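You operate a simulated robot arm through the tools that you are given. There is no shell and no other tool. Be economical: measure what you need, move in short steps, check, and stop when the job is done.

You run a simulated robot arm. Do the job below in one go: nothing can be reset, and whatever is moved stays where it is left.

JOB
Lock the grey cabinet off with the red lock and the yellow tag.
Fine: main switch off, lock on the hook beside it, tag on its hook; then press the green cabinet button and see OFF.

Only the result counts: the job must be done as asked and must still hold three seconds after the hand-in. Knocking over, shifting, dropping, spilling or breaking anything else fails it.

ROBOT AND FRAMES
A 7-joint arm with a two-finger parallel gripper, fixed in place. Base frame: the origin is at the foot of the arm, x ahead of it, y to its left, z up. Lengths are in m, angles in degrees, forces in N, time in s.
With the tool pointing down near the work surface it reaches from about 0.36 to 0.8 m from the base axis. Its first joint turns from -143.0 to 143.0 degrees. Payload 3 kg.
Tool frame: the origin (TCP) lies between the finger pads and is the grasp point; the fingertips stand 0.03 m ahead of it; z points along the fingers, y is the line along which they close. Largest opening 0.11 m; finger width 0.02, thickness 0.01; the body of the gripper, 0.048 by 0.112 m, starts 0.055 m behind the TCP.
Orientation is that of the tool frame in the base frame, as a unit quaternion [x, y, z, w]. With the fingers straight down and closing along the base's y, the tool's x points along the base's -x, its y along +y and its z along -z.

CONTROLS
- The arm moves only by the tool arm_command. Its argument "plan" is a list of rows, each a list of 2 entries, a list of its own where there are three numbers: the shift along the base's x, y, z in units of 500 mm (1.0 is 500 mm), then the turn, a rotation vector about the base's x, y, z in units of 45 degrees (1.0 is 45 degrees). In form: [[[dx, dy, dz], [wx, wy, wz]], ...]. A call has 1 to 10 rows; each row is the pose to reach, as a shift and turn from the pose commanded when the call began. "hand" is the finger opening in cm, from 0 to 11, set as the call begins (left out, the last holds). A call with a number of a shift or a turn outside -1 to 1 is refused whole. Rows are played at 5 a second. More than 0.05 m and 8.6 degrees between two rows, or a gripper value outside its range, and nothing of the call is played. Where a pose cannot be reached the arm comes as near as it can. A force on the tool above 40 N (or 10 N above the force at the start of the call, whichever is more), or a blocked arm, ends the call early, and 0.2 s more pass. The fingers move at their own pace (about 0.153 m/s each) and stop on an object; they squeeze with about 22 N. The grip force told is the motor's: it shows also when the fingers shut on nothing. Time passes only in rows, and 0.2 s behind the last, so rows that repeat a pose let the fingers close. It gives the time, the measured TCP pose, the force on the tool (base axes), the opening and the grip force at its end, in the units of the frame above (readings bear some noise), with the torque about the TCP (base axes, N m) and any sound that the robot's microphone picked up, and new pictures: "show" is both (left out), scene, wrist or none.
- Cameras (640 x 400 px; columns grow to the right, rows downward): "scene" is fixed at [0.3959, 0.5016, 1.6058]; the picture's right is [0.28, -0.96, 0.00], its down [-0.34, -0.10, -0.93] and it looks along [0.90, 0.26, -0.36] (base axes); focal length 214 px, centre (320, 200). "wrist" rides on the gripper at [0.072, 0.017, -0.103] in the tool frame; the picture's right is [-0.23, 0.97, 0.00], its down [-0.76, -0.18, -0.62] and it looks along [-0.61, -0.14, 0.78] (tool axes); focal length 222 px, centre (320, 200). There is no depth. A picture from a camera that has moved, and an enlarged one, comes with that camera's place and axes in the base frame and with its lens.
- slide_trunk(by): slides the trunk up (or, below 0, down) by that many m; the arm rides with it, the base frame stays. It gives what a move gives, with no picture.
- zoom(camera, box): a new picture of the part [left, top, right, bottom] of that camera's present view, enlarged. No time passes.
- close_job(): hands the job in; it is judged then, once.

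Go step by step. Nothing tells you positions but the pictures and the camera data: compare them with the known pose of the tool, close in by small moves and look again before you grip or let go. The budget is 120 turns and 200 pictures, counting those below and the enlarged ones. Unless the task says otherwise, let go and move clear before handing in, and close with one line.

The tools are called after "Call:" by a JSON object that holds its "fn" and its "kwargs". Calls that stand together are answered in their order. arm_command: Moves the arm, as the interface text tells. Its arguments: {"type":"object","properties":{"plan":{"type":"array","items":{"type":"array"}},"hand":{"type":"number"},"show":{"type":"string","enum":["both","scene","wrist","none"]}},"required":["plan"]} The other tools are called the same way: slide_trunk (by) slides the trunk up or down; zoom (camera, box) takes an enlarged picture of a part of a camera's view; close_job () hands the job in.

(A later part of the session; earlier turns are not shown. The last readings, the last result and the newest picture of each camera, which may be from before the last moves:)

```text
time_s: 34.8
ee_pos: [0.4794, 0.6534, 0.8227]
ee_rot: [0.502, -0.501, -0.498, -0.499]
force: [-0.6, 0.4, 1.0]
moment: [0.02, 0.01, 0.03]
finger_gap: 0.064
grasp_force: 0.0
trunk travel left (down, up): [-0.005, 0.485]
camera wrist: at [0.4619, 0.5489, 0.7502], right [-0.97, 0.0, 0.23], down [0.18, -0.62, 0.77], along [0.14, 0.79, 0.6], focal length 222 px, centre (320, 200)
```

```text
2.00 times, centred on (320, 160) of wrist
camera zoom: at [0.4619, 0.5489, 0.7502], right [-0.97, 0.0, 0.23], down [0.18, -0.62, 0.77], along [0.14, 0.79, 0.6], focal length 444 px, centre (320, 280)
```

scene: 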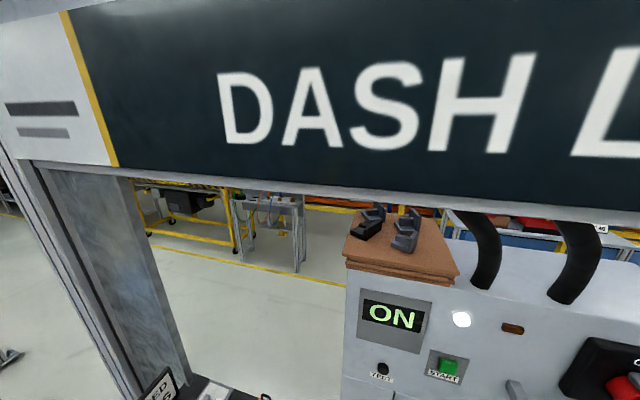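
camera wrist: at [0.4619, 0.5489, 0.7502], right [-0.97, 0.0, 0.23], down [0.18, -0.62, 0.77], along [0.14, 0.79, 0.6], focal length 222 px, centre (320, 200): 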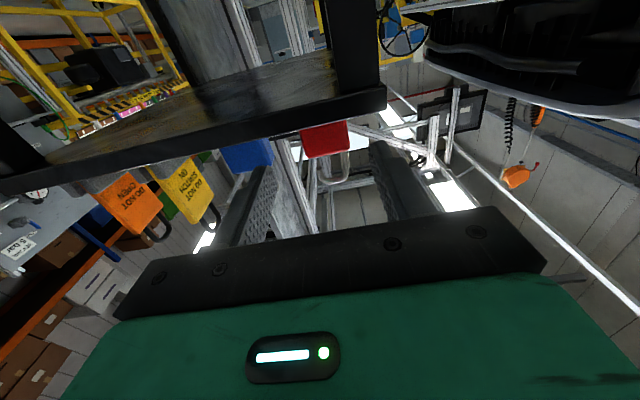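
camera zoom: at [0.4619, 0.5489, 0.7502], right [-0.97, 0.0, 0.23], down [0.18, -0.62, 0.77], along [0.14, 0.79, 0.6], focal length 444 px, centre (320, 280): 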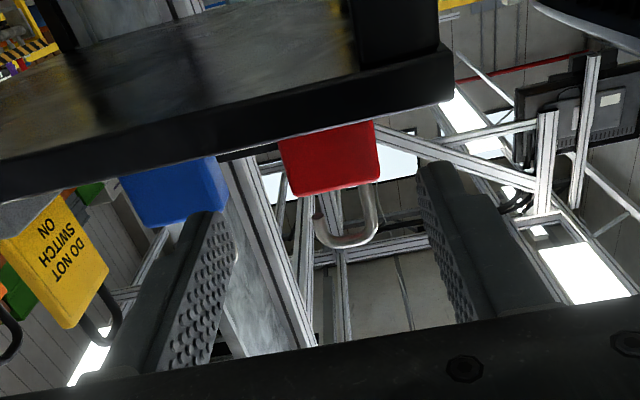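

The lock is centred at x≈0.4755 and 4 cm wide. I'll correct x slightly and slide the fingers in around it.

Call:
{"fn": "arm_command", "kwargs": {"plan": [[[-0.005, 0.04, 0], [0, 0, 0]], [[-0.005, 0.09, 0], [0, 0, 0]], [[-0.005, 0.14, 0], [0, 0, 0]], [[-0.005, 0.18, 0], [0, 0, 0]]], "show": "wrist"}}

```text
time_s: 35.8
ee_pos: [0.4749, 0.7435, 0.8246]
ee_rot: [0.502, -0.501, -0.497, -0.499]
force: [-0.1, -0.3, 0.4]
moment: [-0.02, -0.01, 0.02]
finger_gap: 0.0641
grasp_force: 0.1
trunk travel left (down, up): [-0.005, 0.485]
camera wrist: at [0.4595, 0.639, 0.7515], right [-0.97, 0.0, 0.23], down [0.18, -0.62, 0.77], along [0.14, 0.79, 0.6], focal length 222 px, centre (320, 200)
```

wrist: 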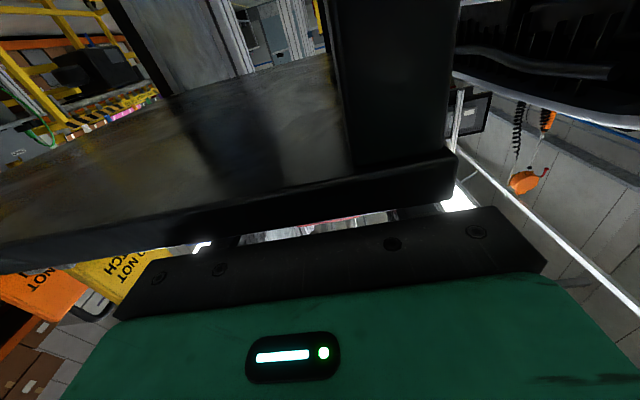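

Blind now because of the shelf edge, but no contact force. Closing the fingers.

Call:
{"fn": "arm_command", "kwargs": {"plan": [[[0, 0, 0], [0, 0, 0]], [[0, 0, 0], [0, 0, 0]], [[0, 0, 0], [0, 0, 0]]], "hand": 2, "show": "none"}}

```text
time_s: 36.6
ee_pos: [0.4756, 0.7442, 0.8233]
ee_rot: [0.502, -0.502, -0.497, -0.499]
force: [-0.5, 0.4, 0.7]
moment: [-0.02, 0.01, -0.02]
finger_gap: 0.0415
grasp_force: 22.4
trunk travel left (down, up): [-0.005, 0.485]
```

Gripped at 41.5 mm. Lifting straight up, then backing out.

Call:
{"fn": "arm_command", "kwargs": {"plan": [[[0, 0, 0.03], [0, 0, 0]], [[0, 0, 0.1], [0, 0, 0]], [[0, 0, 0.19], [0, 0, 0]], [[0, 0, 0.28], [0, 0, 0]], [[0, -0.09, 0.3], [0, 0, 0]], [[0, -0.18, 0.32], [0, 0, 0]], [[0, -0.27, 0.34], [0, 0, 0]], [[0, -0.36, 0.36], [0, 0, 0]]], "show": "wrist"}}

Call:
{"fn": "zoom", "kwargs": {"camera": "wrist", "box": [200, 100, 440, 260]}}

```text
time_s: 38.4
ee_pos: [0.4765, 0.5616, 1.0053]
ee_rot: [0.504, -0.501, -0.497, -0.499]
force: [-0.4, 0.8, -1.5]
moment: [0.02, 0.03, 0.02]
finger_gap: 0.0417
grasp_force: 22.0
trunk travel left (down, up): [-0.005, 0.485]
camera wrist: at [0.4594, 0.4566, 0.9331], right [-0.97, 0.0, 0.22], down [0.17, -0.62, 0.77], along [0.14, 0.79, 0.6], focal length 222 px, centre (320, 200)
```

wrist: 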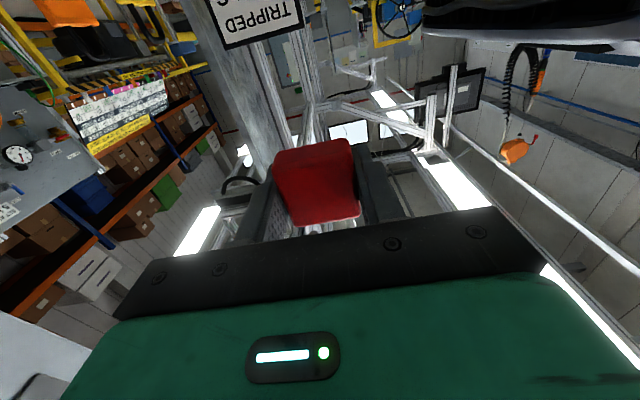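

```text
2.50 times, centred on (320, 180) of wrist
camera zoom: at [0.4594, 0.4566, 0.9331], right [-0.97, 0.0, 0.22], down [0.17, -0.62, 0.77], along [0.14, 0.79, 0.6], focal length 555 px, centre (320, 250)
```

zoom: 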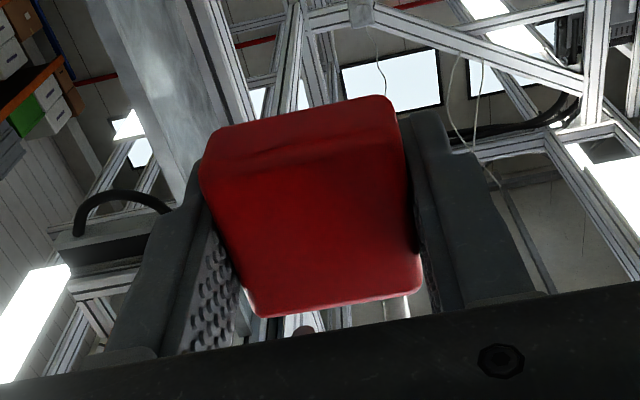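

The red lock is held upright; its loop spans about 2–5 cm above the TCP. Now I'll swing back to face the cabinet in front of the lock hook.

Call:
{"fn": "arm_command", "kwargs": {"plan": [[[0.01, -0.05, 0.02], [0, 0, -0.16]], [[0.02, -0.1, 0.04], [0, 0, -0.33]], [[0.04, -0.16, 0.06], [0, 0, -0.5]], [[0.05, -0.22, 0.08], [0, 0, -0.66]], [[0.06, -0.27, 0.1], [0, 0, -0.83]], [[0.08, -0.32, 0.12], [0, 0, -1]]], "show": "none"}}

Call:
{"fn": "arm_command", "kwargs": {"plan": [[[0.01, -0.08, 0], [0, 0, -0.16]], [[0.02, -0.16, 0], [0, 0, -0.33]], [[0.03, -0.24, 0], [0, 0, -0.5]], [[0.04, -0.32, 0], [0, 0, -0.66]], [[0.06, -0.4, 0], [0, 0, -0.83]], [[0.08, -0.48, 0], [0, 0, -1]]], "show": "wrist"}}

```text
time_s: 39.8
ee_pos: [0.5162, 0.4019, 1.0622]
ee_rot: [-0.272, 0.656, 0.267, 0.651]
force: [0.6, 0.6, -1.9]
moment: [-0.01, 0.0, 0.0]
finger_gap: 0.0419
grasp_force: 22.5
trunk travel left (down, up): [-0.005, 0.485]
```

```text
time_s: 41.2
ee_pos: [0.557, 0.1655, 1.0637]
ee_rot: [-0.001, 0.71, -0.002, 0.704]
force: [0.1, 0.2, -0.3]
moment: [-0.01, -0.02, -0.02]
finger_gap: 0.0417
grasp_force: 21.7
trunk travel left (down, up): [-0.005, 0.485]
camera wrist: at [0.4541, 0.1806, 0.9925], right [0.0, 0.97, 0.22], down [-0.62, -0.17, 0.77], along [0.79, -0.14, 0.6], focal length 222 px, centre (320, 200)
```

wrist: 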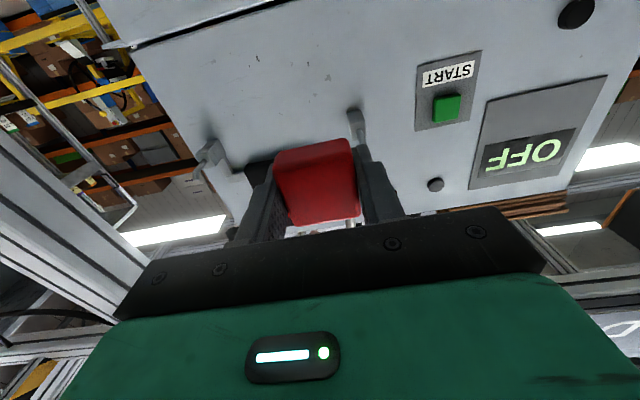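

Call:
{"fn": "zoom", "kwargs": {"camera": "wrist", "box": [170, 110, 290, 190]}}

Call:
{"fn": "zoom", "kwargs": {"camera": "wrist", "box": [300, 80, 420, 160]}}

```text
5.00 times, centred on (230, 150) of wrist
camera zoom: at [0.4541, 0.1806, 0.9925], right [0.0, 0.97, 0.22], down [-0.62, -0.17, 0.77], along [0.79, -0.14, 0.6], focal length 1111 px, centre (770, 450)
```

zoom: 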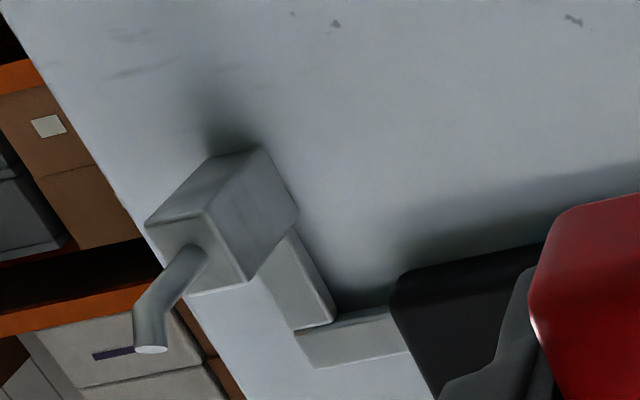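

```text
5.00 times, centred on (360, 120) of wrist
camera zoom: at [0.4541, 0.1806, 0.9925], right [0.0, 0.97, 0.22], down [-0.62, -0.17, 0.77], along [0.79, -0.14, 0.6], focal length 1111 px, centre (120, 600)
```

zoom: 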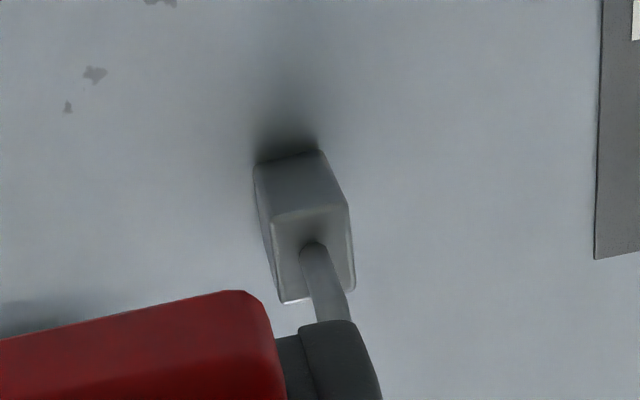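

The peg roots at about [0.724, -0.004, 1.099] with its upturned tip at about [0.692, -0.006, 1.107]. I'll line the loop up in front of it.

Call:
{"fn": "arm_command", "kwargs": {"plan": [[[0.0, -0.08, 0.004], [0, 0, 0]], [[0.0, -0.16, 0.008], [0, 0, 0]], [[0.0, -0.24, 0.012], [0, 0, 0]], [[0.02, -0.31, 0.016], [0, 0, 0]], [[0.06, -0.34, 0.016], [0, 0, 0]], [[0.1, -0.34, 0.016], [0, 0, 0]], [[0.1, -0.34, 0.016], [0, 0, 0]]], "show": "wrist"}}

Call:
{"fn": "zoom", "kwargs": {"camera": "wrist", "box": [240, 120, 420, 240]}}

```text
time_s: 42.8
ee_pos: [0.6064, -0.0054, 1.0726]
ee_rot: [-0.002, 0.71, -0.001, 0.704]
force: [0.5, 0.4, -1.8]
moment: [0.01, -0.02, -0.01]
finger_gap: 0.0417
grasp_force: 21.6
trunk travel left (down, up): [-0.005, 0.485]
camera wrist: at [0.5031, 0.0094, 0.9999], right [0.0, 0.97, 0.22], down [-0.62, -0.18, 0.77], along [0.79, -0.14, 0.6], focal length 222 px, centre (320, 200)
```

wrist: 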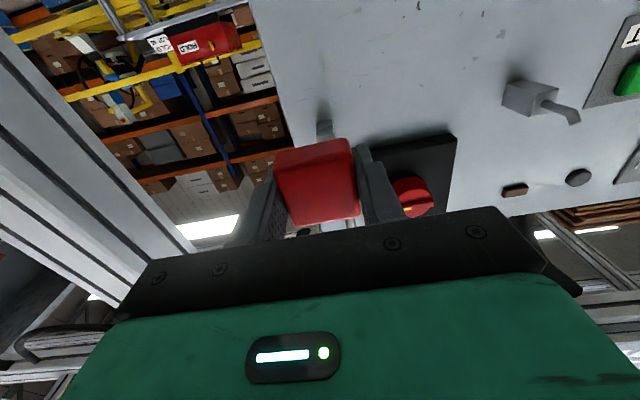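

```text
3.33 times, centred on (330, 180) of wrist
camera zoom: at [0.5031, 0.0094, 0.9999], right [0.0, 0.97, 0.22], down [-0.62, -0.18, 0.77], along [0.79, -0.14, 0.6], focal length 740 px, centre (287, 267)
```

zoom: 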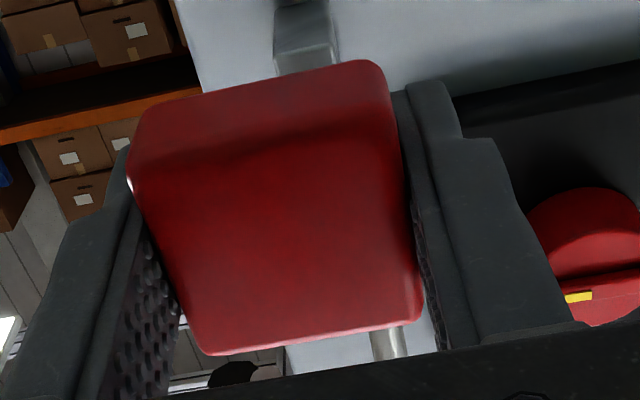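

The block is centred at y≈-0.006, in line with the lock. Pushing in gently.

Call:
{"fn": "arm_command", "kwargs": {"plan": [[[0.04, -0.001, 0], [0, 0, 0]], [[0.08, -0.001, 0], [0, 0, 0]], [[0.12, -0.001, 0], [0, 0, 0]], [[0.15, -0.001, 0], [0, 0, 0]]], "show": "none"}}

Call:
{"fn": "arm_command", "kwargs": {"plan": [[[0.015, 0, 0], [0, 0, 0]], [[0.03, 0, 0], [0, 0, 0]], [[0.042, 0, 0], [0, 0, 0]]], "show": "wrist"}}

Call:
{"fn": "zoom", "kwargs": {"camera": "wrist", "box": [240, 120, 420, 240]}}

```text
time_s: 43.8
ee_pos: [0.6821, -0.0081, 1.072]
ee_rot: [-0.002, 0.71, -0.001, 0.704]
force: [0.3, -0.1, -1.2]
moment: [-0.01, 0.01, 0.02]
finger_gap: 0.0416
grasp_force: 21.9
trunk travel left (down, up): [-0.005, 0.485]
```

```text
time_s: 44.6
ee_pos: [0.7036, -0.0075, 1.0723]
ee_rot: [-0.002, 0.709, -0.001, 0.705]
force: [-0.4, 0.1, -1.4]
moment: [-0.03, -0.02, -0.03]
finger_gap: 0.0419
grasp_force: 21.9
trunk travel left (down, up): [-0.005, 0.485]
camera wrist: at [0.5995, 0.0086, 1.0002], right [0.0, 0.97, 0.22], down [-0.62, -0.18, 0.77], along [0.79, -0.14, 0.6], focal length 222 px, centre (320, 200)
```

wrist: 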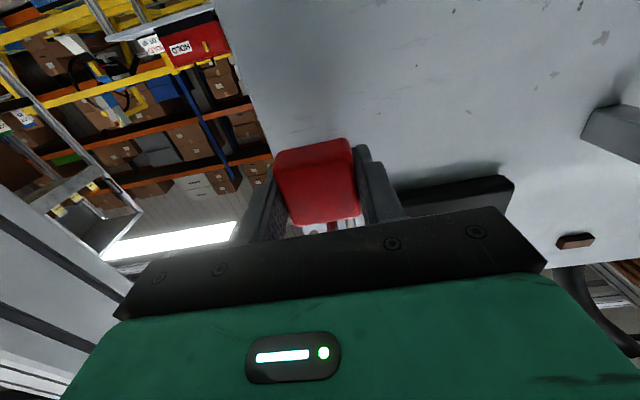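

```text
3.33 times, centred on (330, 180) of wrist
camera zoom: at [0.5995, 0.0086, 1.0002], right [0.0, 0.97, 0.22], down [-0.62, -0.18, 0.77], along [0.79, -0.14, 0.6], focal length 740 px, centre (287, 267)
```

zoom: 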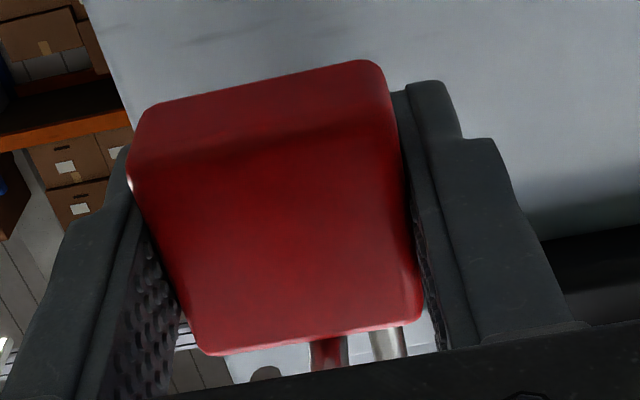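

The peg is visible inside the shackle loop. Lowering until the shackle rests on it.

Call:
{"fn": "arm_command", "kwargs": {"plan": [[[0, 0, -0.008], [0, 0, 0]], [[0, 0, -0.016], [0, 0, 0]], [[0, 0, -0.022], [0, 0, 0]], [[0, 0, -0.026], [0, 0, 0]]], "show": "none"}}

Call:
{"fn": "arm_command", "kwargs": {"plan": [[[0, 0, -0.002], [0, 0, 0]], [[0, 0, -0.004], [0, 0, 0]], [[0, 0, -0.006], [0, 0, 0]]], "show": "none"}}

```text
time_s: 45.6
ee_pos: [0.7024, -0.007, 1.0589]
ee_rot: [-0.001, 0.709, -0.001, 0.705]
force: [0.2, -0.3, -0.3]
moment: [0.01, 0.01, -0.01]
finger_gap: 0.0416
grasp_force: 21.6
trunk travel left (down, up): [-0.005, 0.485]
```

```text
time_s: 46.4
ee_pos: [0.7026, -0.0073, 1.0553]
ee_rot: [0.0, 0.71, -0.003, 0.704]
force: [-0.6, 0.4, -0.7]
moment: [0.0, -0.04, 0.01]
finger_gap: 0.0418
grasp_force: 22.1
trunk travel left (down, up): [-0.005, 0.485]
```

Call:
{"fn": "arm_command", "kwargs": {"plan": [[[0, 0, -0.002], [0, 0, 0]], [[0, 0, -0.004], [0, 0, 0]], [[0, 0, -0.006], [0, 0, 0]]], "show": "wrist"}}

Call:
{"fn": "zoom", "kwargs": {"camera": "wrist", "box": [260, 130, 410, 230]}}

```text
time_s: 47.2
ee_pos: [0.7006, -0.0079, 1.0526]
ee_rot: [-0.001, 0.709, -0.001, 0.705]
force: [-0.4, 0.1, -0.4]
moment: [0.0, 0.0, -0.01]
finger_gap: 0.0415
grasp_force: 22.1
trunk travel left (down, up): [-0.005, 0.485]
camera wrist: at [0.5985, 0.0089, 0.9811], right [0.0, 0.97, 0.22], down [-0.62, -0.18, 0.77], along [0.79, -0.14, 0.6], focal length 222 px, centre (320, 200)
```

wrist: 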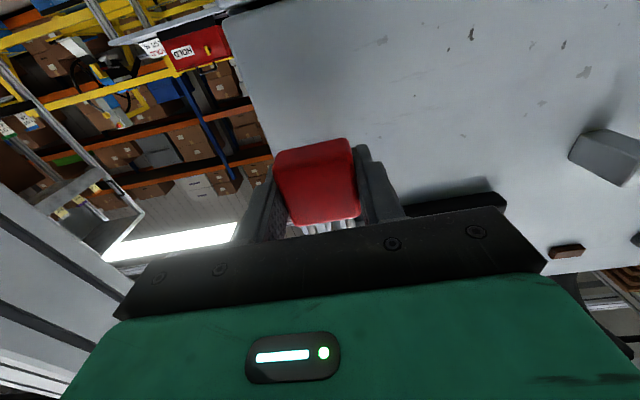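

```text
4.00 times, centred on (335, 180) of wrist
camera zoom: at [0.5985, 0.0089, 0.9811], right [0.0, 0.97, 0.22], down [-0.62, -0.18, 0.77], along [0.79, -0.14, 0.6], focal length 888 px, centre (260, 280)
```

zoom: 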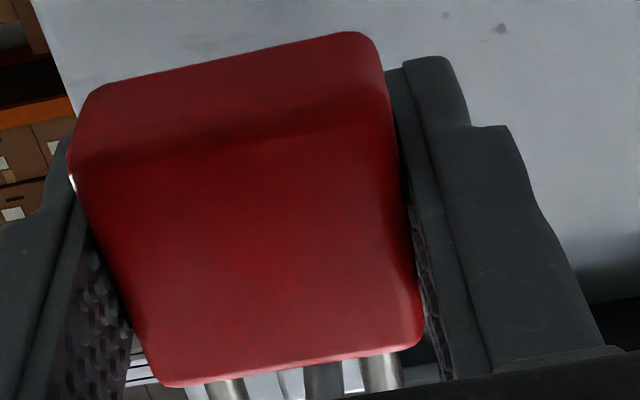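

Both legs are visible with the peg between them. I'll shift +y by 2 mm and keep lowering to contact.

Call:
{"fn": "arm_command", "kwargs": {"plan": [[[0, 0.004, 0], [0, 0, 0]], [[0, 0.004, -0.003], [0, 0, 0]], [[0, 0.004, -0.006], [0, 0, 0]], [[0, 0.004, -0.009], [0, 0, 0]]], "show": "none"}}

Call:
{"fn": "arm_command", "kwargs": {"plan": [[[0, 0, -0.003], [0, 0, 0]], [[0, 0, -0.006], [0, 0, 0]], [[0, 0, -0.009], [0, 0, 0]]], "show": "none"}}

```text
time_s: 48.2
ee_pos: [0.702, -0.0041, 1.0516]
ee_rot: [-0.002, 0.708, -0.001, 0.706]
force: [-0.6, -0.6, 16.8]
moment: [0.03, -0.08, 0.01]
finger_gap: 0.0416
grasp_force: 21.7
trunk travel left (down, up): [-0.005, 0.485]
```

```text
time_s: 49.0
ee_pos: [0.7014, -0.0052, 1.0453]
ee_rot: [-0.002, 0.71, -0.001, 0.704]
force: [-0.1, -0.4, 16.5]
moment: [-0.02, -0.07, 0.05]
finger_gap: 0.0415
grasp_force: 22.3
trunk travel left (down, up): [-0.005, 0.485]
```

The shackle rests on the peg with a steady 16 N upward reaction. Opening and watching before retreat.

Call:
{"fn": "arm_command", "kwargs": {"plan": [[[0, 0, 0], [0, 0, 0]], [[0, 0, 0], [0, 0, 0]], [[0, 0, 0], [0, 0, 0]]], "hand": 6.6, "show": "wrist"}}

Call:
{"fn": "zoom", "kwargs": {"camera": "wrist", "box": [240, 110, 420, 230]}}

```text
time_s: 49.8
ee_pos: [0.7027, -0.0036, 1.0437]
ee_rot: [-0.002, 0.71, 0.0, 0.704]
force: [-0.2, 0.2, -0.2]
moment: [-0.02, -0.01, 0.0]
finger_gap: 0.0659
grasp_force: 0.1
trunk travel left (down, up): [-0.005, 0.485]
camera wrist: at [0.5991, 0.0111, 0.9718], right [0.0, 0.97, 0.22], down [-0.62, -0.18, 0.77], along [0.79, -0.14, 0.6], focal length 222 px, centre (320, 200)
```

wrist: 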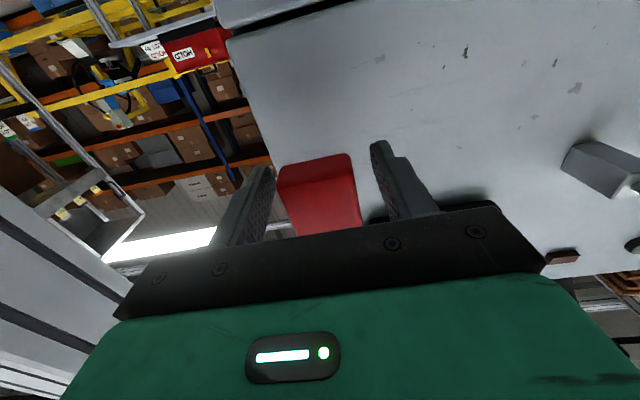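

```text
3.33 times, centred on (330, 170) of wrist
camera zoom: at [0.5991, 0.0111, 0.9718], right [0.0, 0.97, 0.22], down [-0.62, -0.18, 0.77], along [0.79, -0.14, 0.6], focal length 740 px, centre (287, 300)
```

zoom: 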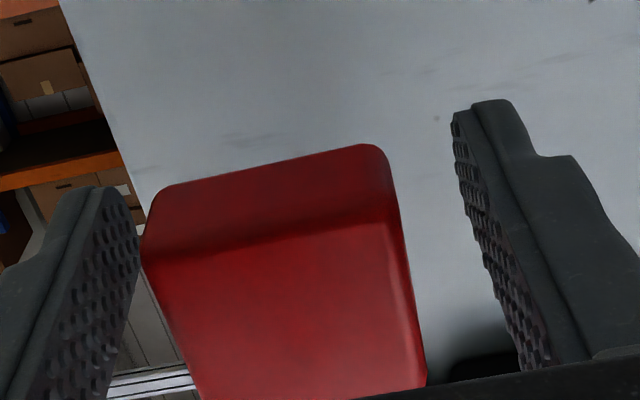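

The lock hangs freely. I'll centre the fingers around it a little, then retreat straight back.

Call:
{"fn": "arm_command", "kwargs": {"plan": [[[0, -0.009, 0], [0, 0, 0]], [[-0.04, -0.009, 0], [0, 0, 0]], [[-0.1, -0.009, 0], [0, 0, 0]], [[-0.18, -0.009, 0], [0, 0, 0]], [[-0.26, -0.009, 0], [0, 0, 0]]], "show": "wrist"}}

Call:
{"fn": "zoom", "kwargs": {"camera": "wrist", "box": [230, 60, 470, 220]}}

```text
time_s: 51.0
ee_pos: [0.5721, -0.0076, 1.0449]
ee_rot: [-0.001, 0.71, -0.002, 0.704]
force: [0.3, -1.3, -1.9]
moment: [0.01, 0.0, -0.03]
finger_gap: 0.066
grasp_force: 0.0
trunk travel left (down, up): [-0.005, 0.485]
camera wrist: at [0.4682, 0.0072, 0.9723], right [0.0, 0.97, 0.22], down [-0.62, -0.18, 0.77], along [0.79, -0.14, 0.6], focal length 222 px, centre (320, 200)
```

wrist: 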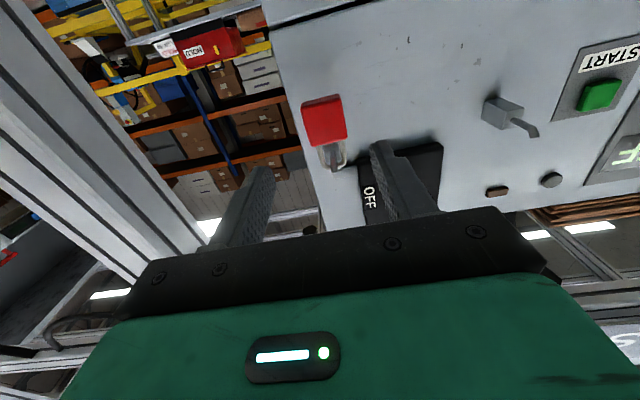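

```text
2.50 times, centred on (350, 140) of wrist
camera zoom: at [0.4682, 0.0072, 0.9723], right [0.0, 0.97, 0.22], down [-0.62, -0.18, 0.77], along [0.79, -0.14, 0.6], focal length 555 px, centre (245, 350)
```

zoom: 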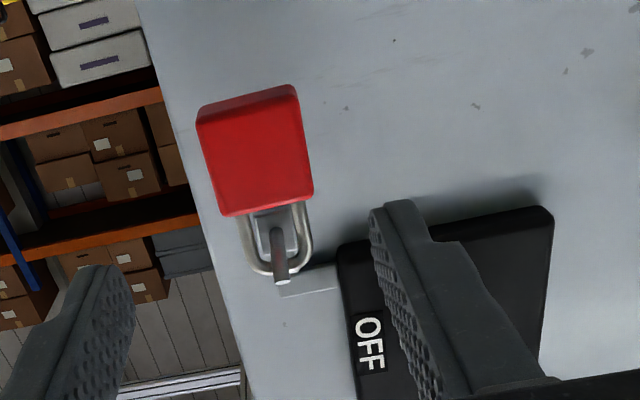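

The lock hangs on its hook with the peg through the shackle. Now I'll measure the tag hook from here.

Call:
{"fn": "zoom", "kwargs": {"camera": "wrist", "box": [460, 70, 580, 150]}}

```text
5.00 times, centred on (520, 110) of wrist
camera zoom: at [0.4682, 0.0072, 0.9723], right [0.0, 0.97, 0.22], down [-0.62, -0.18, 0.77], along [0.79, -0.14, 0.6], focal length 1111 px, centre (-680, 650)
```

zoom: 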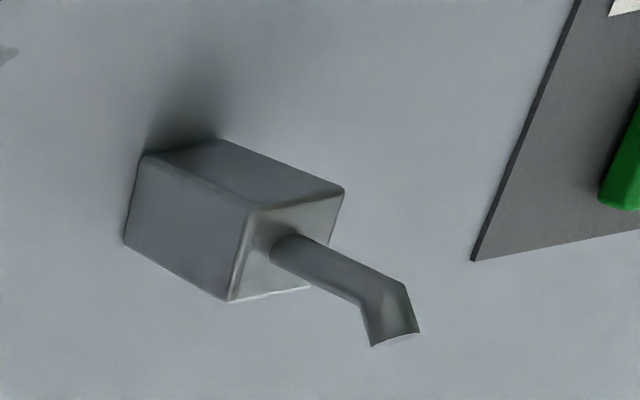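

The tag hook matches the lock hook, with its root at about [0.724, 0.203, 1.101]. Now back to the rack for the yellow tag.

Call:
{"fn": "arm_command", "kwargs": {"plan": [[[-0.01, 0.09, 0], [0, 0, 0.16]], [[-0.02, 0.18, 0], [0, 0, 0.33]], [[-0.03, 0.27, 0], [0, 0, 0.5]], [[-0.04, 0.36, 0], [0, 0, 0.66]], [[-0.05, 0.45, 0], [0, 0, 0.83]], [[-0.06, 0.54, 0], [0, 0, 1]]], "hand": 7, "show": "none"}}

Call:
{"fn": "arm_command", "kwargs": {"plan": [[[0.01, 0.08, -0.02], [0, 0, 0.16]], [[0.02, 0.16, -0.04], [0, 0, 0.33]], [[0.03, 0.24, -0.06], [0, 0, 0.5]], [[0.05, 0.32, -0.08], [0, 0, 0.66]], [[0.07, 0.4, -0.1], [0, 0, 0.83]], [[0.09, 0.48, -0.1], [0, 0, 1]]], "show": "none"}}

Call:
{"fn": "arm_command", "kwargs": {"plan": [[[0, 0, 0], [-0.15, 0, 0]], [[0, 0, 0], [-0.3, 0, 0]], [[0, 0, 0], [-0.45, 0, 0]], [[0, 0, 0], [-0.6, 0, 0]], [[0, 0, 0], [-0.75, 0, 0]], [[0, 0, 0], [-0.9, 0, 0]]], "show": "wrist"}}

```text
time_s: 52.4
ee_pos: [0.5416, 0.261, 1.0434]
ee_rot: [-0.274, 0.655, 0.269, 0.651]
force: [-0.1, 0.5, 0.6]
moment: [-0.02, 0.0, 0.02]
finger_gap: 0.0699
grasp_force: 0.0
trunk travel left (down, up): [-0.005, 0.485]
```

```text
time_s: 53.8
ee_pos: [0.5861, 0.5023, 0.9928]
ee_rot: [0.505, -0.499, -0.499, -0.497]
force: [-0.4, -1.4, 1.7]
moment: [-0.1, -0.04, -0.05]
finger_gap: 0.07
grasp_force: 0.0
out of reach, approached as far as the arm can: row 2
trunk travel left (down, up): [-0.005, 0.485]
```

```text
time_s: 55.2
ee_pos: [0.5887, 0.5008, 0.9955]
ee_rot: [0.643, -0.643, -0.293, -0.296]
force: [0.1, -0.4, 0.3]
moment: [0.01, -0.02, -0.03]
finger_gap: 0.0699
grasp_force: 0.0
trunk travel left (down, up): [-0.005, 0.485]
camera wrist: at [0.572, 0.3738, 1.0078], right [-0.97, 0.15, 0.17], down [0.17, 0.03, 0.98], along [0.14, 0.99, -0.05], focal length 222 px, centre (320, 200)
```

wrist: 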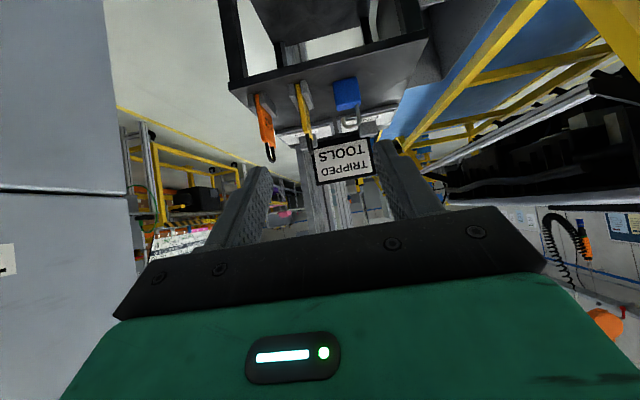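

Call:
{"fn": "zoom", "kwargs": {"camera": "wrist", "box": [235, 60, 385, 160]}}

```text
4.00 times, centred on (310, 110) of wrist
camera zoom: at [0.572, 0.3738, 1.0078], right [-0.97, 0.15, 0.17], down [0.17, 0.03, 0.98], along [0.14, 0.99, -0.05], focal length 888 px, centre (360, 560)
```

zoom: 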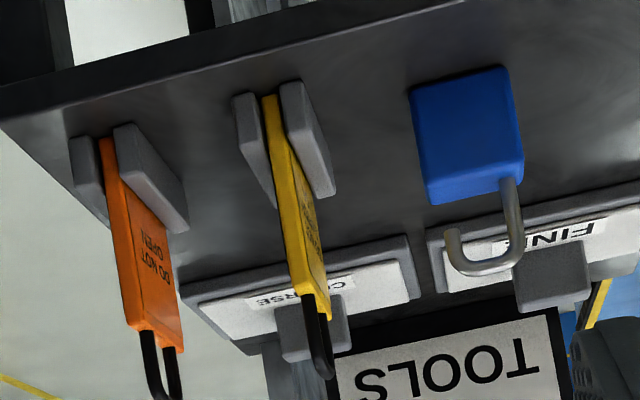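

This view shows the tag is edge-on: its faces point along ±x, held between two holder plates. To hang it with the loop around the x-pointing peg, I want to grip its y-edges with the tool aimed along +x and pitched down. I'll test that reach at a safe height.

Call:
{"fn": "arm_command", "kwargs": {"plan": [[[-0.02, 0.04, 0.03], [0, 0, -0.16]], [[-0.05, 0.09, 0.06], [0, 0, -0.33]], [[-0.08, 0.14, 0.08], [0, 0, -0.5]], [[-0.1, 0.19, 0.1], [0, 0, -0.66]], [[-0.12, 0.24, 0.1], [0, 0, -0.83]], [[-0.14, 0.3, 0.1], [0, 0, -1]]], "show": "none"}}

Call:
{"fn": "arm_command", "kwargs": {"plan": [[[0, 0.03, 0], [0, 0, -0.16]], [[0, 0.06, 0], [0, 0, -0.33]], [[0, 0.09, 0], [0, 0, -0.5]], [[0, 0.12, 0], [0, 0, -0.66]], [[0, 0.14, 0], [0, 0, -0.83]], [[0, 0.16, 0], [0, 0, -1]]], "show": "wrist"}}

```text
time_s: 56.6
ee_pos: [0.5319, 0.584, 1.0253]
ee_rot: [-0.414, 0.808, 0.191, 0.373]
force: [-0.1, 0.5, -0.3]
moment: [0.04, 0.03, 0.05]
finger_gap: 0.0698
grasp_force: 0.1
out of reach, approached as far as the arm can: row 5, 6
trunk travel left (down, up): [-0.005, 0.485]
```

```text
time_s: 58.0
ee_pos: [0.5327, 0.584, 1.0258]
ee_rot: [-0.415, 0.807, 0.191, 0.375]
force: [0.1, -0.5, 0.5]
moment: [0.04, -0.01, -0.04]
finger_gap: 0.0702
grasp_force: 0.0
out of reach, approached as far as the arm can: row 1, 2, 3, 4, 5, 6
trunk travel left (down, up): [-0.005, 0.485]
camera wrist: at [0.4449, 0.4912, 1.0372], right [-0.7, 0.69, 0.17], down [0.15, -0.09, 0.98], along [0.69, 0.72, -0.04], focal length 222 px, centre (320, 200)
```

wrist: 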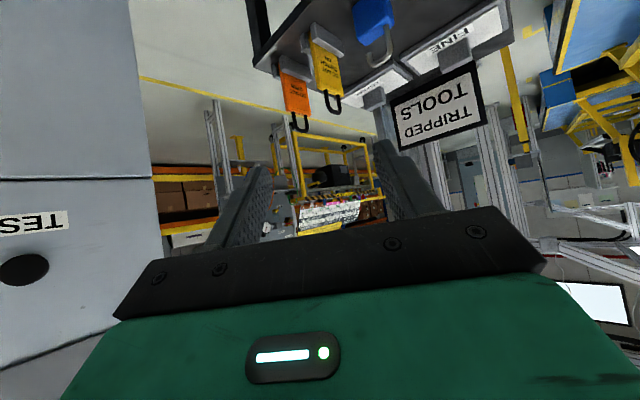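

The arm stops short here, so I need the tag's exact position. I'll zoom from this viewpoint to triangulate again.

Call:
{"fn": "zoom", "kwargs": {"camera": "wrist", "box": [260, 10, 410, 110]}}

```text
4.00 times, centred on (335, 60) of wrist
camera zoom: at [0.4449, 0.4912, 1.0372], right [-0.7, 0.69, 0.17], down [0.15, -0.09, 0.98], along [0.69, 0.72, -0.04], focal length 888 px, centre (260, 760)
```

zoom: 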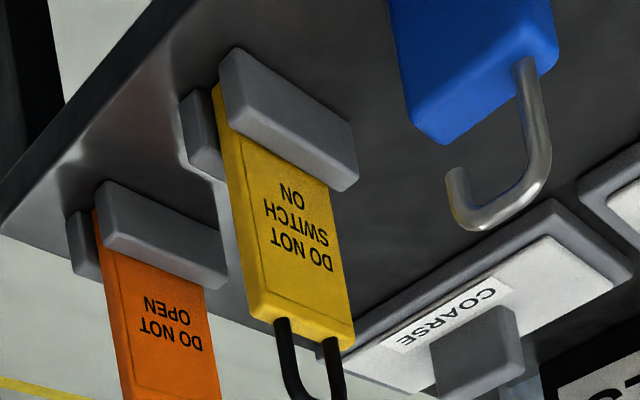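

The tag is confirmed at x≈0.627, y 0.718–0.762, top z 0.878. I'll return to a horizontal +y aim and probe how far the arm reaches toward it.

Call:
{"fn": "arm_command", "kwargs": {"plan": [[[0, -0.03, -0.03], [0, 0, 0.16]], [[0.02, -0.06, -0.06], [0, 0, 0.33]], [[0.05, -0.09, -0.1], [0, 0, 0.5]], [[0.08, -0.12, -0.13], [0, 0, 0.66]], [[0.1, -0.16, -0.16], [0, 0, 0.83]], [[0.13, -0.2, -0.18], [0, 0, 1]]], "show": "none"}}

Call:
{"fn": "arm_command", "kwargs": {"plan": [[[0, 0, -0.02], [0.15, 0, 0]], [[0, 0, -0.04], [0.3, 0, 0]], [[0, 0, -0.06], [0.45, 0, 0]], [[0, 0, -0.08], [0.6, 0, 0]], [[0, 0, -0.1], [0.75, 0, 0]], [[0, 0, -0.12], [0.9, 0, 0]]], "hand": 4, "show": "none"}}

```text
time_s: 59.4
ee_pos: [0.5961, 0.481, 0.941]
ee_rot: [0.693, -0.586, -0.32, -0.273]
force: [-1.6, -0.3, 1.8]
moment: [-0.04, -0.07, -0.05]
finger_gap: 0.0699
grasp_force: 0.0
trunk travel left (down, up): [-0.005, 0.485]
```

```text
time_s: 60.8
ee_pos: [0.5972, 0.4819, 0.8779]
ee_rot: [0.553, -0.441, -0.503, -0.496]
force: [-0.1, -0.1, 0.2]
moment: [-0.05, -0.02, -0.02]
finger_gap: 0.0399
grasp_force: 0.0
trunk travel left (down, up): [-0.005, 0.485]
```

Call:
{"fn": "arm_command", "kwargs": {"plan": [[[0.03, 0, -0.01], [-0.003, 0.067, -0.075]], [[0.06, 0.06, -0.02], [-0.006, 0.134, -0.151]], [[0.06, 0.12, -0.03], [-0.006, 0.134, -0.151]], [[0.06, 0.18, -0.04], [-0.006, 0.134, -0.151]], [[0.06, 0.24, -0.04], [-0.006, 0.134, -0.151]], [[0.06, 0.3, -0.04], [-0.006, 0.134, -0.151]], [[0.06, 0.36, -0.04], [-0.006, 0.134, -0.151]]], "show": "wrist"}}

```text
time_s: 62.4
ee_pos: [0.6269, 0.6625, 0.8594]
ee_rot: [0.501, -0.499, -0.499, -0.5]
force: [0.5, 0.1, -0.2]
moment: [-0.02, -0.02, 0.03]
finger_gap: 0.0397
grasp_force: 0.0
trunk travel left (down, up): [-0.005, 0.485]
camera wrist: at [0.6106, 0.5584, 0.7865], right [-0.97, 0.0, 0.23], down [0.18, -0.62, 0.76], along [0.14, 0.78, 0.61], focal length 222 px, centre (320, 200)
```

wrist: 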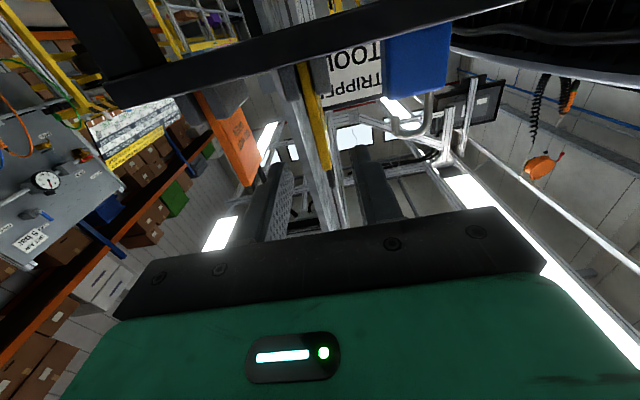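

Reach is fine at shelf height. Checking alignment with the tag before going in.

Call:
{"fn": "zoom", "kwargs": {"camera": "wrist", "box": [230, 60, 410, 180]}}

```text
3.33 times, centred on (320, 120) of wrist
camera zoom: at [0.6106, 0.5584, 0.7865], right [-0.97, 0.0, 0.23], down [0.18, -0.62, 0.76], along [0.14, 0.78, 0.61], focal length 740 px, centre (320, 467)
```

zoom: 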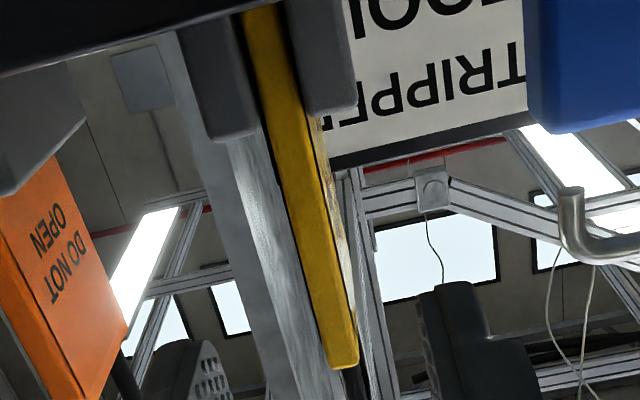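

Tag front edge at x=0.626, aligned with the fingers. Moving in at z≈0.857, above the holder plates.

Call:
{"fn": "arm_command", "kwargs": {"plan": [[[-0.001, 0.04, -0.004], [0, 0, 0]], [[-0.001, 0.08, -0.004], [0, 0, 0]], [[-0.001, 0.12, -0.004], [0, 0, 0]], [[-0.001, 0.144, -0.004], [0, 0, 0]]], "show": "none"}}

Call:
{"fn": "arm_command", "kwargs": {"plan": [[[0, 0, 0], [0, 0, 0]], [[0, 0, 0], [0, 0, 0]], [[0, 0, 0], [0, 0, 0]]], "hand": 0, "show": "wrist"}}

```text
time_s: 63.4
ee_pos: [0.6232, 0.7217, 0.8551]
ee_rot: [0.501, -0.499, -0.5, -0.499]
force: [-0.3, 0.6, 0.3]
moment: [0.0, 0.0, -0.01]
finger_gap: 0.04
grasp_force: 0.1
out of reach, approached as far as the arm can: row 3, 4
trunk travel left (down, up): [-0.005, 0.485]
```

```text
time_s: 64.2
ee_pos: [0.6232, 0.7207, 0.8547]
ee_rot: [-0.5, 0.499, 0.501, 0.5]
force: [8.6, -0.7, 1.8]
moment: [-0.01, -0.26, -0.16]
finger_gap: 0.0071
grasp_force: 22.3
trunk travel left (down, up): [-0.005, 0.485]
camera wrist: at [0.6073, 0.6165, 0.7816], right [-0.97, 0.0, 0.23], down [0.18, -0.62, 0.76], along [0.14, 0.78, 0.61], focal length 222 px, centre (320, 200)
```

wrist: 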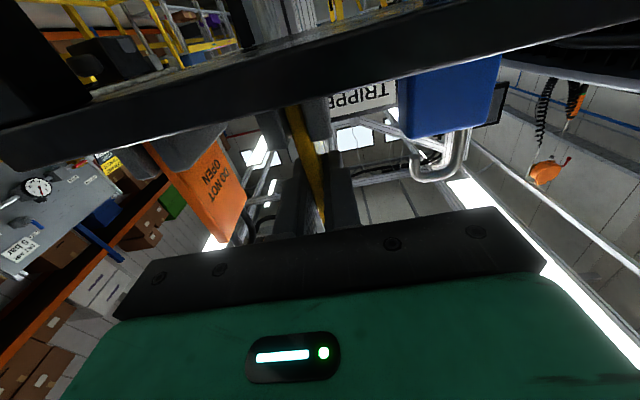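

The tag is gripped at 7 mm thick. The arm is at its reach limit, so I'll lift with the trunk, straight up.

Call:
{"fn": "slide_trunk", "kwargs": {"by": 0.1}}

Call:
{"fn": "arm_command", "kwargs": {"plan": [[[0, -0.06, 0], [0, 0, 0]], [[0, -0.14, 0], [0, 0, 0]], [[0, -0.22, 0], [0, 0, 0]], [[0, -0.3, 0], [0, 0, 0]]], "show": "wrist"}}

Call:
{"fn": "zoom", "kwargs": {"camera": "wrist", "box": [240, 100, 420, 220]}}

```text
time_s: 65.5
ee_pos: [0.6218, 0.7212, 0.9542]
ee_rot: [0.501, -0.5, -0.5, -0.499]
force: [-0.2, 0.2, -0.7]
moment: [0.0, 0.05, 0.02]
finger_gap: 0.0073
grasp_force: 22.2
trunk travel left (down, up): [-0.105, 0.385]
```

```text
time_s: 66.5
ee_pos: [0.6224, 0.5727, 0.9548]
ee_rot: [0.502, -0.5, -0.5, -0.498]
force: [-0.4, 0.4, 0.1]
moment: [0.03, 0.03, 0.0]
finger_gap: 0.0071
grasp_force: 21.9
trunk travel left (down, up): [-0.105, 0.385]
camera wrist: at [0.6065, 0.4673, 0.8817], right [-0.97, 0.0, 0.23], down [0.18, -0.62, 0.76], along [0.14, 0.78, 0.6], focal length 222 px, centre (320, 200)
```

wrist: 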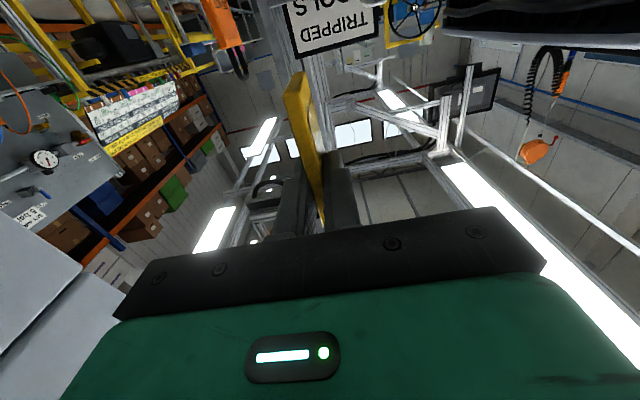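

```text
3.33 times, centred on (330, 160) of wrist
camera zoom: at [0.6065, 0.4673, 0.8817], right [-0.97, 0.0, 0.23], down [0.18, -0.62, 0.76], along [0.14, 0.78, 0.6], focal length 740 px, centre (287, 333)
```

zoom: 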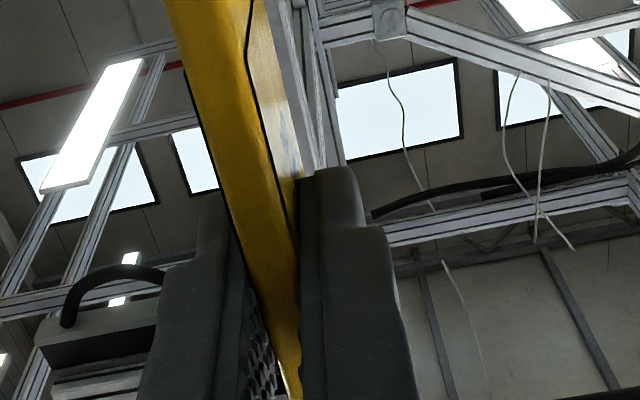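

The tag is out cleanly. To thread its loop onto the x-pointing peg, the tool must point along about -y at the cabinet. I'll raise the trunk and swing round in stages, well in front of the panel.

Call:
{"fn": "slide_trunk", "kwargs": {"by": 0.11}}

Call:
{"fn": "arm_command", "kwargs": {"plan": [[[-0.02, -0.05, 0], [0, 0, -0.16]], [[-0.05, -0.1, 0], [0, 0, -0.33]], [[-0.08, -0.15, 0], [0, 0, -0.5]], [[-0.1, -0.2, 0], [0, 0, -0.66]], [[-0.12, -0.25, 0], [0, 0, -0.83]], [[-0.14, -0.3, 0], [0, 0, -1]]], "show": "none"}}

Call:
{"fn": "arm_command", "kwargs": {"plan": [[[0, -0.04, 0], [0, 0, -0.16]], [[0, -0.08, 0], [0, 0, -0.33]], [[0, -0.1, 0], [0, 0, -0.5]], [[0, -0.12, 0], [0, 0, -0.66]], [[0, -0.12, 0], [0, 0, -0.83]], [[0, -0.12, 0], [0, 0, -1]]], "show": "none"}}

```text
time_s: 68.0
ee_pos: [0.6234, 0.5722, 1.0657]
ee_rot: [0.501, -0.5, -0.499, -0.499]
force: [0.6, -0.4, 0.1]
moment: [-0.01, -0.01, -0.01]
finger_gap: 0.007
grasp_force: 22.3
trunk travel left (down, up): [-0.215, 0.275]
```

```text
time_s: 69.4
ee_pos: [0.5534, 0.422, 1.0641]
ee_rot: [-0.271, 0.654, 0.27, 0.653]
force: [0.5, -0.1, -1.1]
moment: [0.03, 0.02, 0.03]
finger_gap: 0.0071
grasp_force: 22.5
trunk travel left (down, up): [-0.215, 0.275]
```

```text
time_s: 70.8
ee_pos: [0.5529, 0.3618, 1.0654]
ee_rot: [0.0, 0.708, 0.0, 0.706]
force: [-0.7, -1.2, 0.5]
moment: [-0.01, 0.01, -0.03]
finger_gap: 0.0073
grasp_force: 21.8
trunk travel left (down, up): [-0.215, 0.275]
```

Good so far, facing +x. Continue the yaw toward -y.

Call:
{"fn": "arm_command", "kwargs": {"plan": [[[0, -0.01, 0], [0, 0, -0.16]], [[0, -0.02, 0], [0, 0, -0.33]], [[0, -0.04, 0], [0, 0, -0.5]], [[0, -0.05, 0], [0, 0, -0.66]], [[0, -0.06, 0], [0, 0, -0.83]], [[0, -0.08, 0], [0, 0, -1]]], "show": "none"}}

Call:
{"fn": "arm_command", "kwargs": {"plan": [[[0, 0, 0], [0, 0, -0.16]], [[0, 0, 0], [0, 0, -0.33]], [[0, 0, 0], [0, 0, -0.5]], [[0, 0, 0], [0, 0, -0.66]], [[0, 0, 0], [0, 0, -0.78]], [[0, 0, 0], [0, 0, -0.78]]], "show": "wrist"}}

```text
time_s: 72.2
ee_pos: [0.5526, 0.3202, 1.067]
ee_rot: [0.27, 0.655, -0.27, 0.652]
force: [-0.6, -0.5, 0.5]
moment: [0.04, 0.02, 0.03]
finger_gap: 0.0072
grasp_force: 21.7
trunk travel left (down, up): [-0.215, 0.275]
```

```text
time_s: 73.6
ee_pos: [0.5527, 0.3216, 1.0645]
ee_rot: [0.41, 0.578, -0.41, 0.575]
force: [0.4, 0.3, -0.3]
moment: [0.0, -0.01, 0.0]
finger_gap: 0.0067
grasp_force: 22.0
out of reach, approached as far as the arm can: row 4, 5, 6
trunk travel left (down, up): [-0.215, 0.275]
camera wrist: at [0.5347, 0.4241, 0.9927], right [0.92, 0.32, 0.23], down [-0.37, 0.53, 0.76], along [0.12, -0.79, 0.61], focal length 222 px, centre (320, 200)
```

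wrist: 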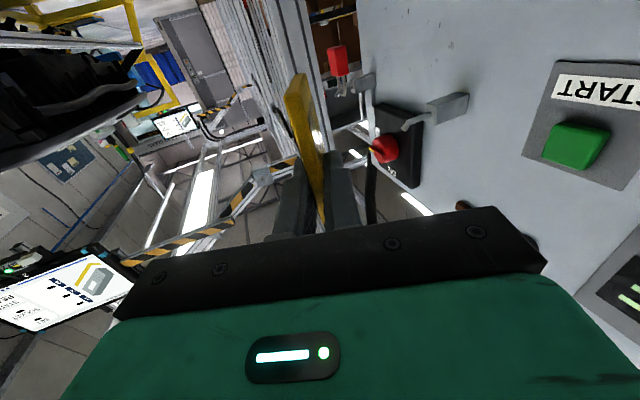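

Yaw is limited to about -71° here. I'll move nearer to the hook's stand-off and try to gain more yaw.

Call:
{"fn": "arm_command", "kwargs": {"plan": [[[0.03, -0.03, 0], [0, 0, 0]], [[0.06, -0.06, 0], [0, 0, 0]], [[0.09, -0.09, 0], [0, 0, 0]], [[0.11, -0.12, 0], [0, 0, 0]], [[0.11, -0.12, 0], [0, 0, -0.08]], [[0.11, -0.12, 0], [0, 0, -0.16]], [[0.11, -0.12, 0], [0, 0, -0.24]]], "show": "wrist"}}

Call:
{"fn": "zoom", "kwargs": {"camera": "wrist", "box": [260, 40, 500, 200]}}

```text
time_s: 75.2
ee_pos: [0.6073, 0.2627, 1.0645]
ee_rot: [0.444, 0.551, -0.446, 0.548]
force: [-1.0, -0.3, -1.1]
moment: [0.01, 0.01, 0.0]
finger_gap: 0.0072
grasp_force: 22.4
out of reach, approached as far as the arm can: row 7
trunk travel left (down, up): [-0.215, 0.275]
camera wrist: at [0.6024, 0.3655, 0.9923], right [0.95, 0.2, 0.22], down [-0.3, 0.57, 0.76], along [0.03, -0.79, 0.61], focal length 222 px, centre (320, 200)
```

wrist: 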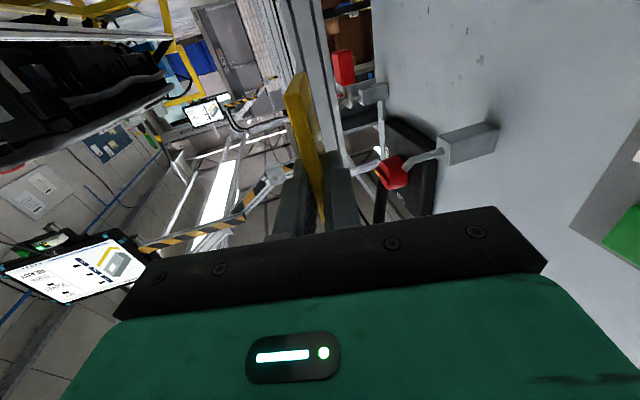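

```text
2.50 times, centred on (380, 120) of wrist
camera zoom: at [0.6024, 0.3655, 0.9923], right [0.95, 0.2, 0.22], down [-0.3, 0.57, 0.76], along [0.03, -0.79, 0.61], focal length 555 px, centre (170, 400)
```

zoom: 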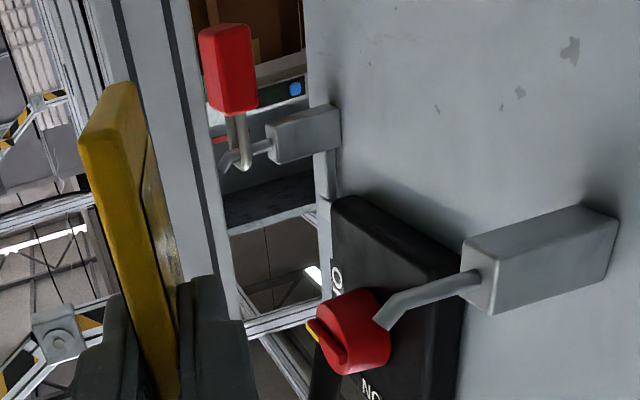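

Side view is excellent: yaw is about -78°, the peg root is at x≈0.726, and the tip at x≈0.692 and z≈1.11. I'll close in to a stand-off just in front of the tip.

Call:
{"fn": "arm_command", "kwargs": {"plan": [[[0.03, -0.03, 0.006], [0, 0, 0]], [[0.06, -0.06, 0.012], [0, 0, 0]], [[0.08, -0.08, 0.017], [0, 0, -0.05]], [[0.08, -0.08, 0.017], [0, 0, -0.1]], [[0.08, -0.08, 0.017], [0, 0, -0.1]]], "show": "wrist"}}

Call:
{"fn": "zoom", "kwargs": {"camera": "wrist", "box": [260, 60, 500, 220]}}

```text
time_s: 76.4
ee_pos: [0.648, 0.221, 1.0737]
ee_rot: [0.455, 0.542, -0.456, 0.54]
force: [0.1, 0.6, 0.2]
moment: [0.0, 0.04, -0.02]
finger_gap: 0.0072
grasp_force: 21.6
trunk travel left (down, up): [-0.215, 0.275]
camera wrist: at [0.6477, 0.3256, 1.0005], right [0.96, 0.16, 0.22], down [-0.28, 0.58, 0.76], along [0.0, -0.8, 0.61], focal length 222 px, centre (320, 200)
```

wrist: 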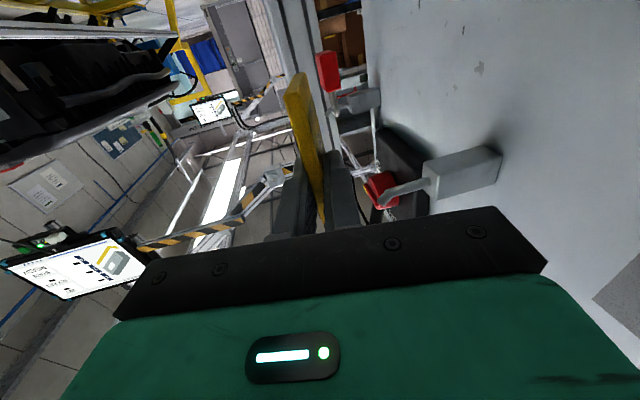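

```text
2.50 times, centred on (380, 140) of wrist
camera zoom: at [0.6477, 0.3256, 1.0005], right [0.96, 0.16, 0.22], down [-0.28, 0.58, 0.76], along [0.0, -0.8, 0.61], focal length 555 px, centre (170, 350)
```

zoom: 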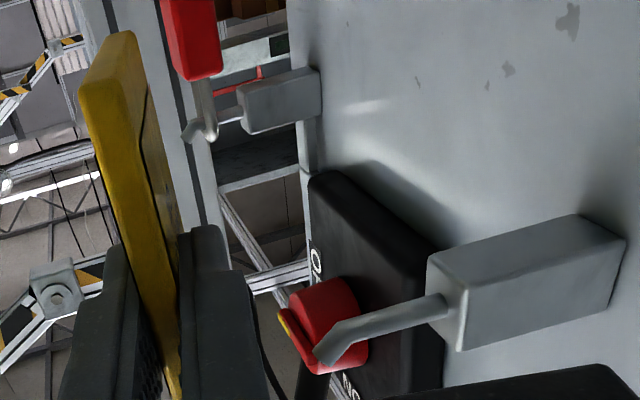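

Tip end measured at [0.692, 0.2036, 1.111], and the loop sits about 3.5 cm above the TCP and 1.9 cm ahead of it. Moving so the loop just takes the tip.

Call:
{"fn": "arm_command", "kwargs": {"plan": [[[0.02, 0.003, 0.002], [0, 0, 0]], [[0.045, 0.003, 0.002], [0, 0, 0]], [[0.065, 0.003, 0.002], [0, 0, 0]], [[0.078, 0.003, 0.002], [0, 0, 0]]], "show": "wrist"}}

Call:
{"fn": "zoom", "kwargs": {"camera": "wrist", "box": [260, 100, 440, 220]}}

```text
time_s: 77.4
ee_pos: [0.6445, 0.2075, 1.0527]
ee_rot: [0.466, 0.533, -0.466, 0.531]
force: [1.4, 0.1, 0.4]
moment: [0.0, 0.02, 0.0]
finger_gap: 0.0073
grasp_force: 22.1
out of reach, approached as far as the arm can: row 1, 2, 3, 4
trunk travel left (down, up): [-0.215, 0.275]
camera wrist: at [0.6469, 0.3118, 0.9798], right [0.97, 0.13, 0.22], down [-0.25, 0.59, 0.76], along [-0.04, -0.79, 0.61], focal length 222 px, centre (320, 200)
```

wrist: 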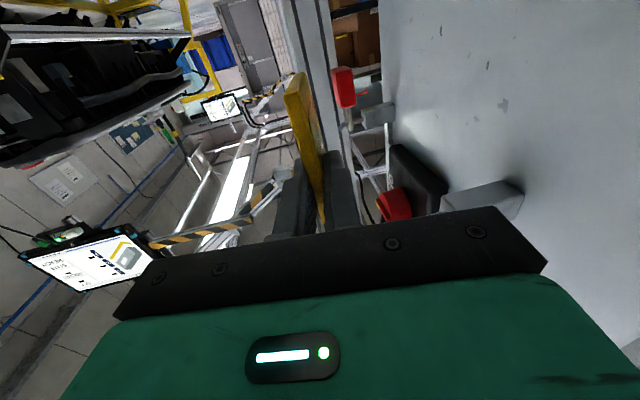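

```text
3.33 times, centred on (350, 160) of wrist
camera zoom: at [0.6469, 0.3118, 0.9798], right [0.97, 0.13, 0.22], down [-0.25, 0.59, 0.76], along [-0.04, -0.79, 0.61], focal length 740 px, centre (220, 333)
```

zoom: 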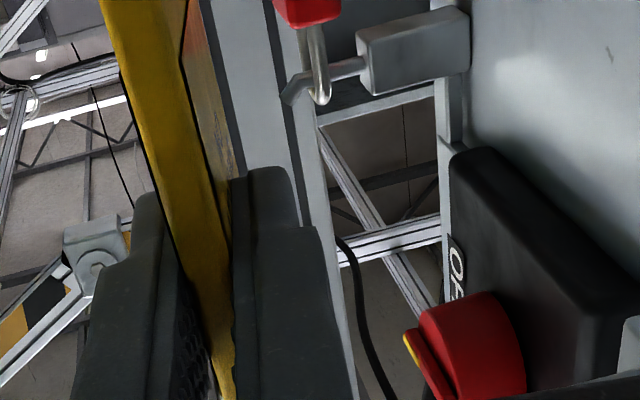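

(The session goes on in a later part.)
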